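You operate a simulated robot arm through the tools that you are given. There is no shell and no other tool. Be economical: measure what you need, move in short steps, check, and stop when the job is done.

Carry out the task below with a simulated robot arm. There is one attempt and no reset: what you move stays moved.

TASK
Slide the roll along the table top until it stands next to the glass with the purple band.
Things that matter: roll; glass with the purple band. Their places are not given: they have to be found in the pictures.

It is judged by the outcome, as a careful person would: the job done as asked, and still so three seconds after it is handed in. It fails if anything else is knocked over, pushed out of place, dropped, spilled or broken.

THE ROBOT
A 7-joint arm with a two-finger parallel gripper, fixed in place. Base frame: the origin is at the foot of the arm, x ahead of it, y to its left, z up; the work surface is at about z = 0. Lengths are in mm, angles in degrees, forces in N, time in s.
With the tool pointing down near the work surface it reaches from about 240 to 620 mm from the base axis. Its first joint turns from -66.0 to 66.0 degrees. Payload 2.6 kg.
Tool frame: the origin (TCP) lies between the finger pads and is the grasp point; the fingertips stand 30 mm ahead of it; z points along the fingers, y is the line along which they close. The gripper opens to 94 mm. The fingers are 28 mm wide and 10 mm thick; the gripper's body (50 by 96 mm) begins 55 mm behind the TCP.
Orientation is that of the tool frame in the base frame, as a unit quaternion [x, y, z, w]. With the fingers straight down and closing along the base's y, the tool's x points along the base's -x, its y along +y and its z along -z.

THE INTERFACE
- The arm moves only by the tool apply_moves. Its argument "series" is a list of rows, each an object (a shift or turn left out is 0, a gripper value left out holds the last) with "jaw": the opening, from 0 (shut) to 1 (fully open); "xyz": the shift along the base's x, y, z in cm, a list of three; "turn": the turn, a rotation vector about the base's x, y, z in degrees, a list of three. In form: [{"jaw": jaw, "xyz": [tx, ty, tz], "turn": [rx, ry, rz]}, ...]. A call has 1 to 12 rows; each row shifts and turns the commanded pose from where the row before left it. A row lasts 0.2 s, in which the tool goes at most 50 mm and 8.6 degrees; a call with a longer step from one row to the next is refused whole, and so is a gripper value outside its range. A pose out of reach is approached as far as the arm can. The call stops where the force on the tool passes 40 N (or 10 N more than at its start, if that is more) or the arm is blocked; 0.2 s more then pass. The fingers move at their own pace (about 72 mm/s each) and stop on an object; they squeeze with about 39 N. The grip force told is the motor's: it shows also when the fingers shut on nothing. Time passes only in rows, and 0.2 s behind the last, so rows that do not move let the fingers close. It gives the time, the measured TCP pose, the force on the tool (base axes), the opening and the grip force at its end, in the units of the frame above (readings bear some noise), and new pictures: "pictures" is both (left out), scene, wrist or none.
- Cameras (640 x 400 px; columns grow to the right, rows downward): "scene" is fixed at [28.5, 433, 556.8]; the picture's right is [-0.81, -0.58, 0.00], its down [-0.38, 0.53, -0.76] and it looks along [0.44, -0.62, -0.65] (base axes); focal length 314 px, centre (320, 200). "wrist" rides on the gripper at [-37, 0, -58] in the tool frame; the picture's right is [0.00, -1.00, 0.00], its down [0.97, 0.00, -0.24] and it looks along [0.24, 0.00, 0.97] (tool axes); focal length 218 px, centre (320, 200).
- measure_at(camera, pixels): for up to 12 pixels [column, row] of the newest picture of that camera ("zoom" is the newest enlarged one), the place [x, y, z] in the base frame of the surface seen there, good to about 2 mm. No time passes.
- inspect(camera, box): a new picture of the part [left, top, right, bottom] of that camera's present view, enlarged. No time passes.
- job_done(): hands the job in; it is judged then, once.

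Work in short steps. Measure before you move; look again where a grasp or a placing could have gone wrong, and mend it. You have 60 turns and 120 pictures in all, the two below and enlarged ones among them. Open the gripper and draw the arm clear of the work before you hand the job in, unless the task says otherwise; then end with one line.

The tools are called after "Request:" as name(argument=value, ...) on one line, values as JSON. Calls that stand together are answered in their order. apply_moves: Moves the arm, as the interface text tells. Its arguments: {"type":"object","properties":{"series":{"type":"array","items":{"type":"object","properties":{"jaw":{"type":"number"},"xyz":{"type":"array","items":{"type":"number"}},"turn":{"type":"array","items":{"type":"number"}}}}},"pictures":{"type":"string","enum":["both","scene","wrist","none"]}},"required":["series"]} The other tools are called the same way: measure_at (camera, pixels) gives the place of the surface under pixels of a picture; inspect (camera, box) takes an enlarged picture of a part of a camera's view; job_done () hands the job in.

At the start:

```text
time: 0.0
eef_pos: [344.1, 42.5, 232.4]
tool_rot: [0.0, 1.0, 0.0, 0.0]
force: [0.4, 0.1, -0.4]
width: 93.9
gripper_force: 0.0
```

scene: 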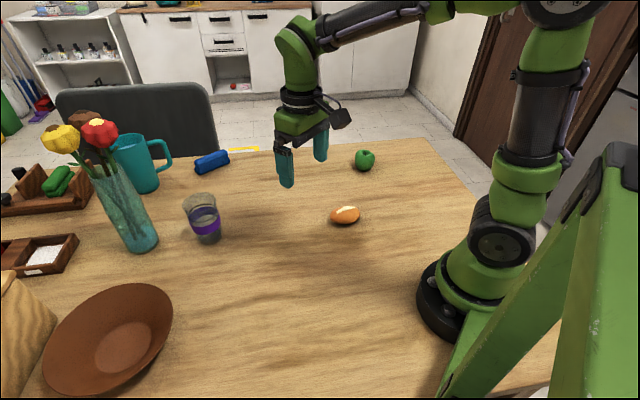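
wrist: 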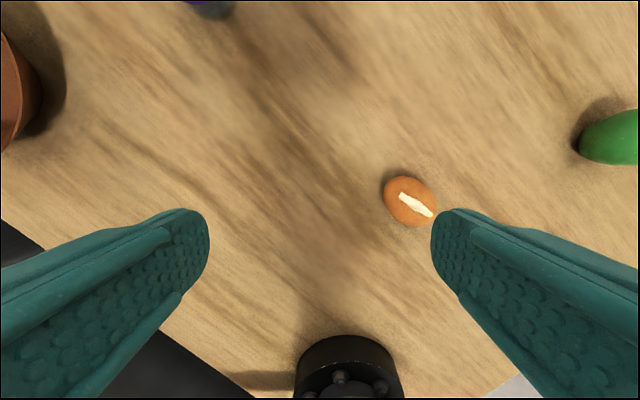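

The roll is at scene (345,215) and the glass at (204,218). I'll measure both and look closer.

Request:
measure_at(camera="scene", pixels=[[345, 209], [332, 216], [358, 214], [345, 223], [207, 242], [205, 225], [187, 205], [218, 203], [222, 236], [195, 240], [270, 230]])

Request:
inspect(camera="scene", box=[160, 140, 400, 290])

Request:
measure_at(camera="wrist", pixels=[[410, 202], [386, 195], [434, 210], [405, 178], [412, 225]])

```text
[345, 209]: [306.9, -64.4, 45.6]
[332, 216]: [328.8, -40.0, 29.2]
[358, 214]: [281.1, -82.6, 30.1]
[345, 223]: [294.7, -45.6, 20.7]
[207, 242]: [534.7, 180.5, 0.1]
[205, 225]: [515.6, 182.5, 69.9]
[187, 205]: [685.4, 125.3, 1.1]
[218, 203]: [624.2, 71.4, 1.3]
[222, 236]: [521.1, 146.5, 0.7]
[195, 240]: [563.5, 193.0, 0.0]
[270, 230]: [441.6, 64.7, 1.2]
```

```text
2.67 times, centred on (280, 215) of scene
```

zoom: 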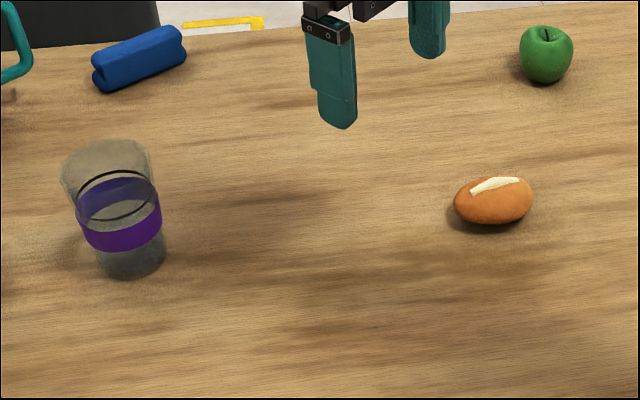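

```text
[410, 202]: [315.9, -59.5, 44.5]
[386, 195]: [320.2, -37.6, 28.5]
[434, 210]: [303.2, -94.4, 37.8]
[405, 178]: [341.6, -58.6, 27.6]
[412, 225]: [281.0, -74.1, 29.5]
```

The roll is about 65 mm long, roughly along the direction to the glass, centred near (308,-63). Next I'll measure the glass properly in an enlarged view.

Request:
inspect(camera="scene", box=[165, 180, 245, 255])

Request:
inspect(camera="wrist", box=[360, 160, 460, 240])

```text
5.33 times, centred on (205, 218) of scene
```

zoom: 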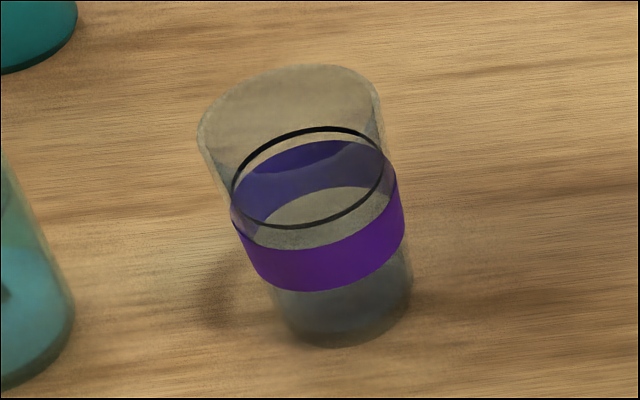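

```text
5.00 times, centred on (410, 200) of wrist
```

zoom: 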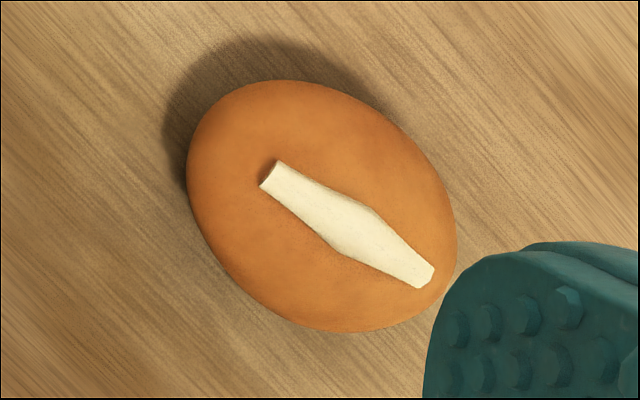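

I'll measure points on the opaque purple band and along the foot of the glass.

Request:
measure_at(camera="scene", pixels=[[207, 230], [194, 229], [219, 223], [213, 229], [200, 231], [190, 225], [207, 244], [210, 245], [205, 202], [209, 210]])

```text
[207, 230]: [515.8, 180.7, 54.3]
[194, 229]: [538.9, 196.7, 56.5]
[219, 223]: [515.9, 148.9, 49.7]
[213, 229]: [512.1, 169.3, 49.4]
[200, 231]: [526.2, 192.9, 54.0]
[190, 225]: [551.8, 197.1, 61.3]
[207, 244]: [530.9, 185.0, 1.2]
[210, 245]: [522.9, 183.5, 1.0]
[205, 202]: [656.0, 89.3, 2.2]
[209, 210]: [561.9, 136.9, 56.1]
```

The glass axis is near (543,165) with a radius of about 33, and the line from the roll to it runs at about 44°. I'll turn the gripper 44° so it closes across that line, and hover behind the roll's centre.

Request:
apply_moves(series=[{"jaw": 1, "xyz": [-0.7, -1.9, 0], "turn": [0, 0, 7.4]}, {"xyz": [-0.7, -1.9, 0], "turn": [0, 0, 7.4]}, {"xyz": [-0.7, -1.9, 0], "turn": [0, 0, 7.4]}, {"xyz": [-0.7, -1.9, 0], "turn": [0, 0, 7.4]}, {"xyz": [-0.7, -1.9, 0], "turn": [0, 0, 7.4]}, {"xyz": [-0.7, -1.9, 0], "turn": [0, 0, 7.4]}, {"xyz": [0, 0, -3]}, {"xyz": [0, 0, -3]}, {"xyz": [0, 0, -3]}, {"xyz": [0, 0, 0]}])

```text
time: 2.2
eef_pos: [300.6, -69.9, 143.8]
tool_rot: [-0.378, 0.926, 0.0, 0.0]
force: [0.6, 0.3, 0.3]
width: 94.2
gripper_force: 0.0
```

scene: 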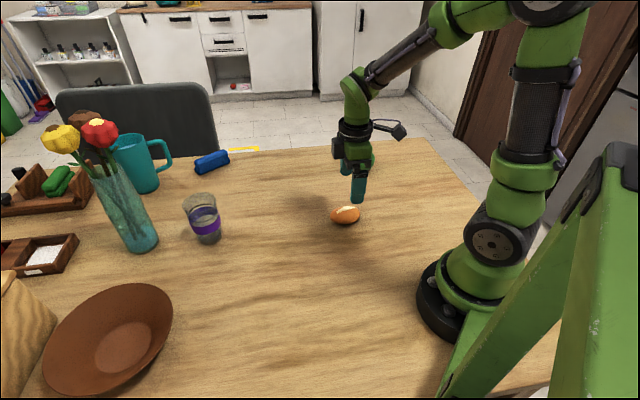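
wrist: 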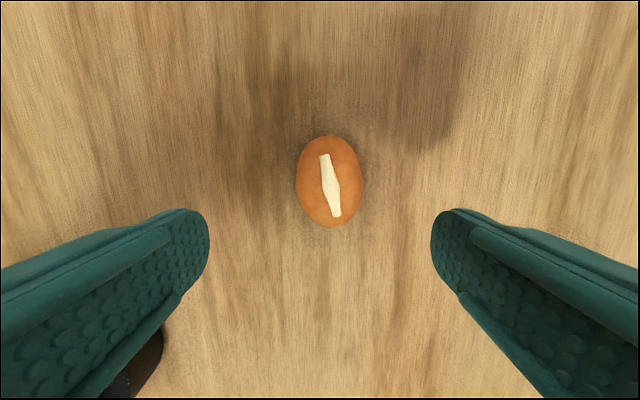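

The roll sits at wrist (330,181), well aligned but slightly to the right of centre. I'll measure its extents.

Request:
measure_at(camera="wrist", pixels=[[300, 181], [360, 181], [330, 140], [330, 223], [330, 181]])

```text
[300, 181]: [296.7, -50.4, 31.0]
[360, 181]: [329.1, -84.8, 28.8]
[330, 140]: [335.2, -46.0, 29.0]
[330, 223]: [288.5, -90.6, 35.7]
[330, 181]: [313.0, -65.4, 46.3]
```

The roll is centred at about (312,-68) and measures 65 × 48 mm. I'll shift by (+5,-4) mm and descend until the fingertips are about 4 mm above the table.

Request:
apply_moves(series=[{"xyz": [0.5, -0.45, -2]}, {"xyz": [0, 0, -3]}, {"xyz": [0, 0, -3]}, {"xyz": [0, 0, -2]}, {"xyz": [0, 0, -0.9]}, {"xyz": [0, 0, 0]}])

```text
time: 3.6
eef_pos: [306.9, -75.6, 33.1]
tool_rot: [-0.378, 0.926, 0.0, -0.001]
force: [-0.6, 0.0, 0.2]
width: 94.0
gripper_force: 0.0
```

scene: 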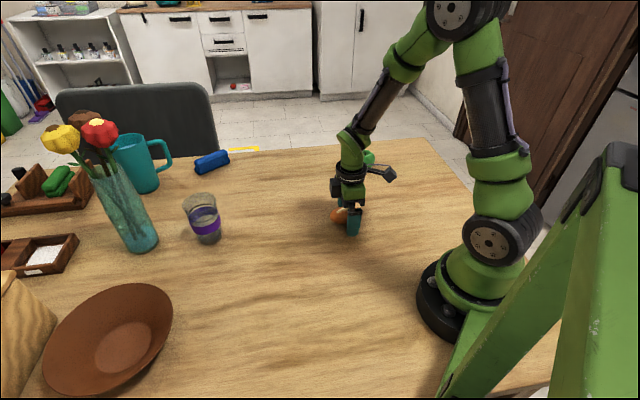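
wrist: 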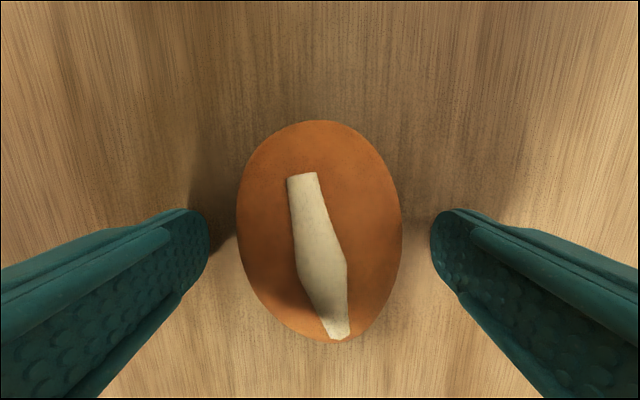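

The roll is centred between the fingers. I'll close to about its width, so the fingers hold its rear half.

Request:
apply_moves(series=[{"jaw": 0.46}, {"jaw": 0.46}, {"jaw": 0.46}, {"jaw": 0.46}], pictures="wrist")

```text
time: 4.6
eef_pos: [306.7, -76.1, 33.0]
tool_rot: [-0.378, 0.926, 0.0, 0.0]
force: [-0.6, -0.4, -0.2]
width: 53.7
gripper_force: 39.0
```

wrist: 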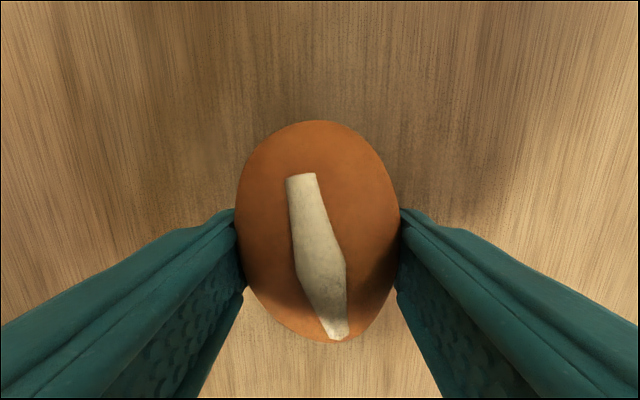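

The roll is held at its true width of 54 mm. I'll slide it along the line toward the glass with the height unchanged.

Request:
apply_moves(series=[{"xyz": [0.7, 0.7, 0]}, {"xyz": [1.3, 1.3, 0]}, {"xyz": [1.5, 1.5, 0]}, {"xyz": [1.5, 1.5, 0]}, {"xyz": [1.5, 1.5, 0]}, {"xyz": [1.5, 1.5, 0]}, {"xyz": [1.5, 1.5, 0]}, {"xyz": [1.5, 1.5, 0]}, {"xyz": [1.3, 1.3, 0]}, {"xyz": [1.2, 1.2, 0]}, {"xyz": [0.7, 0.7, 0]}, {"xyz": [0, 0, 0]}])

```text
time: 7.2
eef_pos: [448.3, 66.5, 34.1]
tool_rot: [-0.378, 0.926, -0.001, 0.0]
force: [0.3, 0.6, 0.0]
width: 53.2
gripper_force: 38.8
```

scene: 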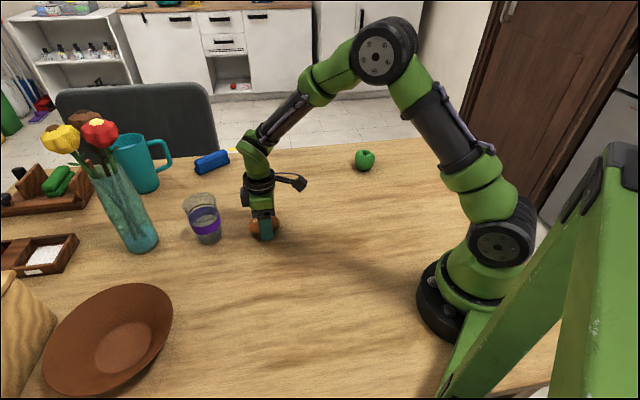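
wrist: 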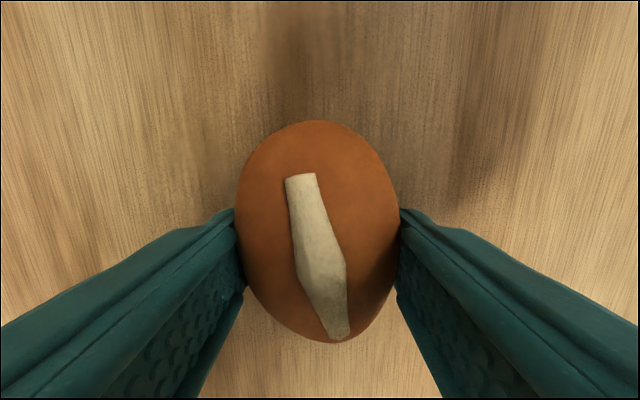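

The roll followed with the grip; its gap to the glass is about 59 mm. I'll advance about 28 mm more and then look at the gap.

Request:
apply_moves(series=[{"xyz": [0.6, 0.6, -0.05]}, {"xyz": [0.8, 0.8, 0]}, {"xyz": [0.6, 0.6, 0]}, {"xyz": [0, 0, 0]}])

Request:
inspect(camera="scene", box=[165, 160, 305, 260])

```text
time: 8.2
eef_pos: [468.2, 86.5, 33.7]
tool_rot: [-0.378, 0.926, 0.0, 0.0]
force: [-0.5, -0.3, 0.2]
width: 53.4
gripper_force: 38.9
```

scene: 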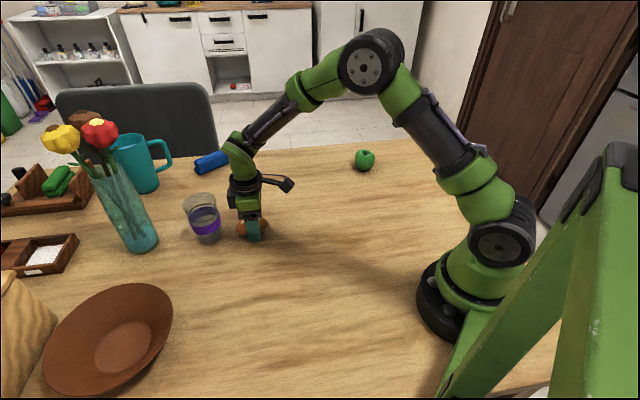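
wrist: 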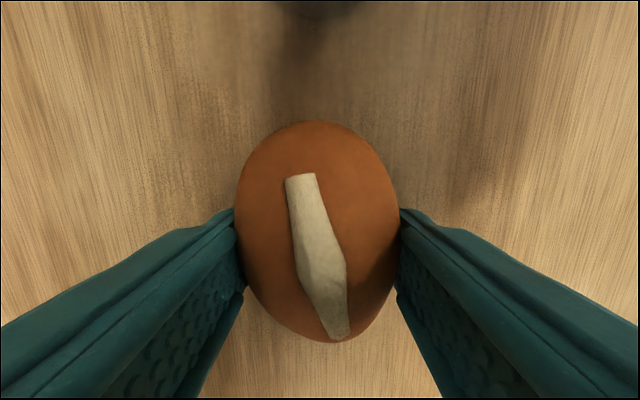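

```text
4.00 times, centred on (235, 210) of scene
```

zoom: 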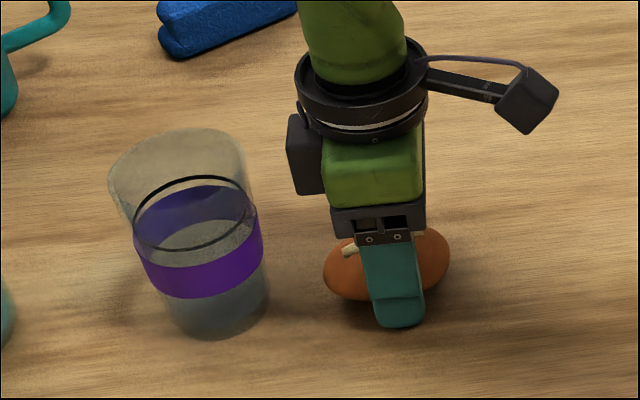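

I'll measure the roll's front edge, the foot and rim of the glass, and the camera box on the hand.

Request:
measure_at(camera="zoom", pixels=[[328, 275], [292, 180], [260, 255], [266, 300], [244, 170], [293, 150]])

Request:
measure_at(camera="wrist", pixels=[[320, 123], [320, 14], [320, 5], [320, 60]])

```text
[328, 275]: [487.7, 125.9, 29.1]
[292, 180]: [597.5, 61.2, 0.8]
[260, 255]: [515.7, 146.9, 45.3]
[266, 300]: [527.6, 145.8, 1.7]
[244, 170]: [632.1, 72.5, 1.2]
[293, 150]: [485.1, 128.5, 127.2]
```

```text
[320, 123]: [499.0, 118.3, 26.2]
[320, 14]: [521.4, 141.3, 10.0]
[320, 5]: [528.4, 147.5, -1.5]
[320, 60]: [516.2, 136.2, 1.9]
```

The front of the roll is at (499,118) and the near side of the glass at about (520,141), so the gap is about 30 mm. The camera box is about 28 mm short of the rim, so I'll advance 17 mm.

Request:
apply_moves(series=[{"xyz": [0.4, 0.4, 0]}, {"xyz": [0.4, 0.4, 0]}, {"xyz": [0.4, 0.4, 0]}, {"xyz": [0, 0, 0]}])

Request:
inspect(camera="scene", box=[165, 160, 305, 260])

Request:
measure_at(camera="wrist", pixels=[[320, 123], [320, 20], [320, 40], [320, 60]])

```text
time: 9.2
eef_pos: [479.4, 98.1, 34.0]
tool_rot: [-0.377, 0.926, 0.001, 0.001]
force: [-0.3, -0.7, 3.2]
width: 53.4
gripper_force: 39.1
```

scene: 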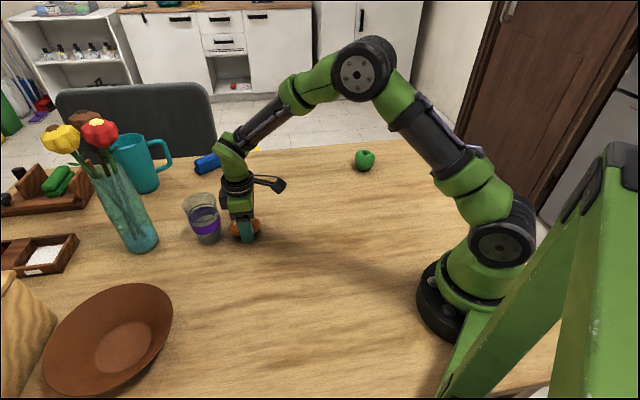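
wrist: 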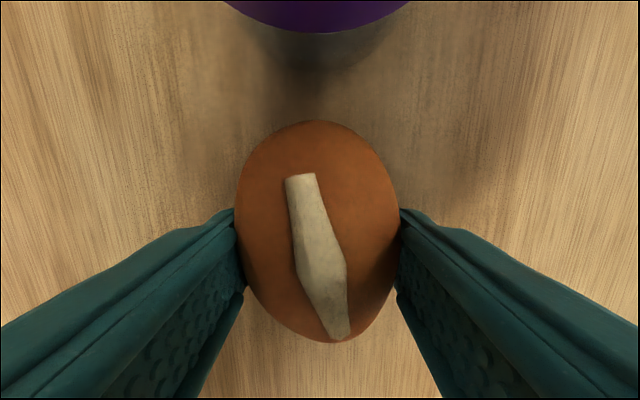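

```text
4.00 times, centred on (235, 210) of scene
```

zoom: 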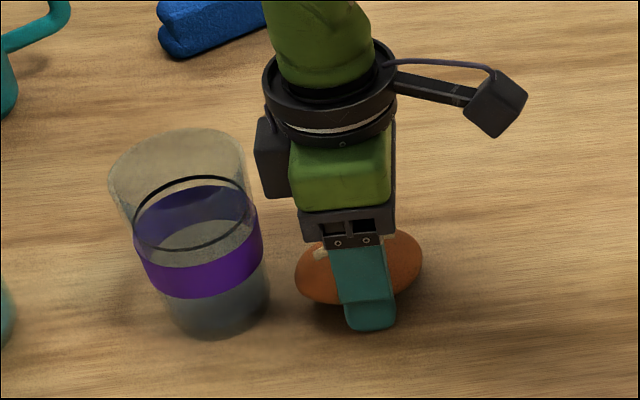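

```text
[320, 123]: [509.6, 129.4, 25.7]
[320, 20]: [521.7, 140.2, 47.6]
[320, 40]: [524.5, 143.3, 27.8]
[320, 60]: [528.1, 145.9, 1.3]
```

The gap to the band is about 16 mm. I'll make one last 6 mm advance, release, draw straight back along the line and then go up.

Request:
apply_moves(series=[{"xyz": [0.4, 0.4, 0]}, {"xyz": [0, 0, 0]}, {"jaw": 1}, {"jaw": 1}, {"jaw": 1}])

```text
time: 10.4
eef_pos: [484.7, 102.6, 33.6]
tool_rot: [-0.378, 0.926, -0.001, 0.0]
force: [-0.5, 0.4, -0.2]
width: 94.3
gripper_force: 0.0
```

scene: 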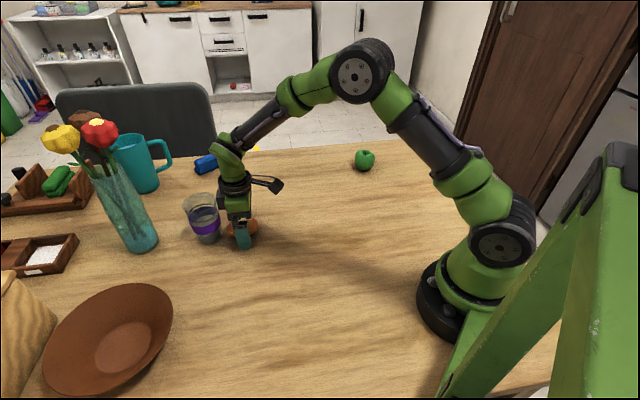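
wrist: 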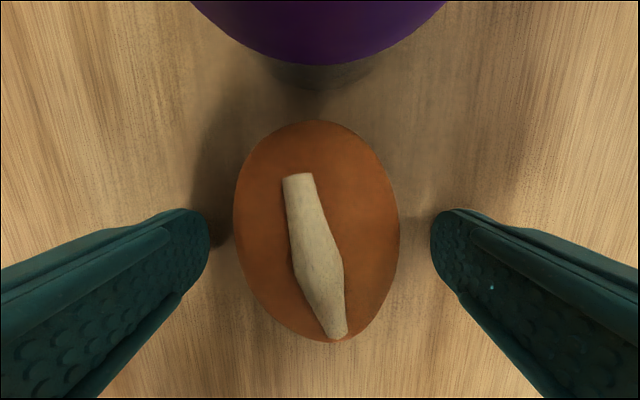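

The roll is released just short of the glass. I'll back away level along the line, then rise.

Request:
apply_moves(series=[{"xyz": [-1.5, -1.5, 0]}, {"xyz": [-2, -2, 0]}, {"xyz": [-2, -2, 0]}, {"xyz": [-1.5, -1.5, 1]}, {"xyz": [-1, -1, 3]}, {"xyz": [-1, -1, 4]}, {"xyz": [0, 0, 4]}, {"xyz": [0, 0, 4]}, {"xyz": [0, 0, 0]}, {"xyz": [0, 0, 0]}])

Request:
inspect(camera="scene", box=[165, 160, 305, 260])

```text
time: 12.6
eef_pos: [393.8, 14.0, 194.9]
tool_rot: [-0.378, 0.926, 0.0, 0.0]
force: [0.2, 0.0, -0.2]
width: 94.0
gripper_force: 0.1
```

scene: 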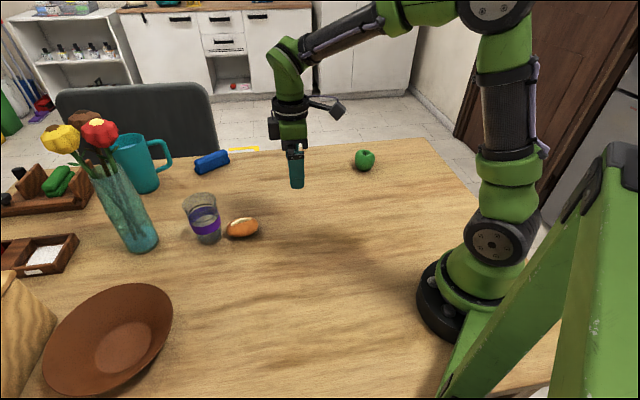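
wrist: 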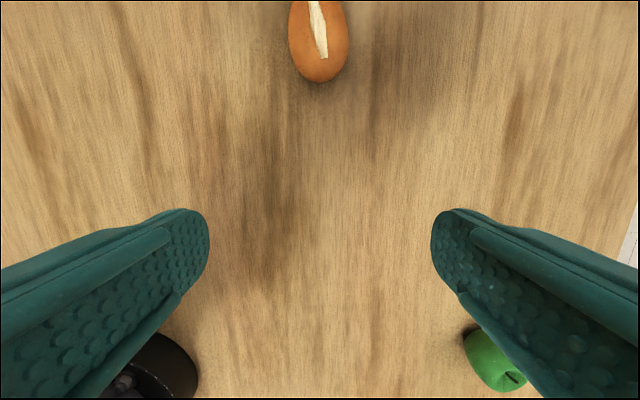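

```text
4.00 times, centred on (235, 210) of scene
```

zoom: 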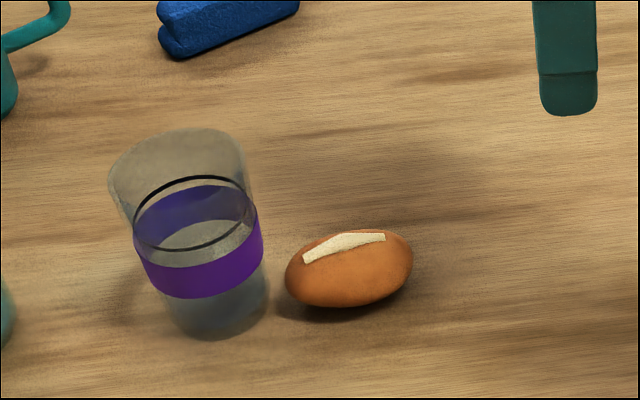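

The roll rests right beside the purple-banded glass, the glass has not moved, and the arm is clear, so I'm handing the job in.

Request:
job_done()

```text
The job is handed in.
```

The roll was slid along the table and now stands about 1 cm from the glass with the purple band; nothing else was disturbed.
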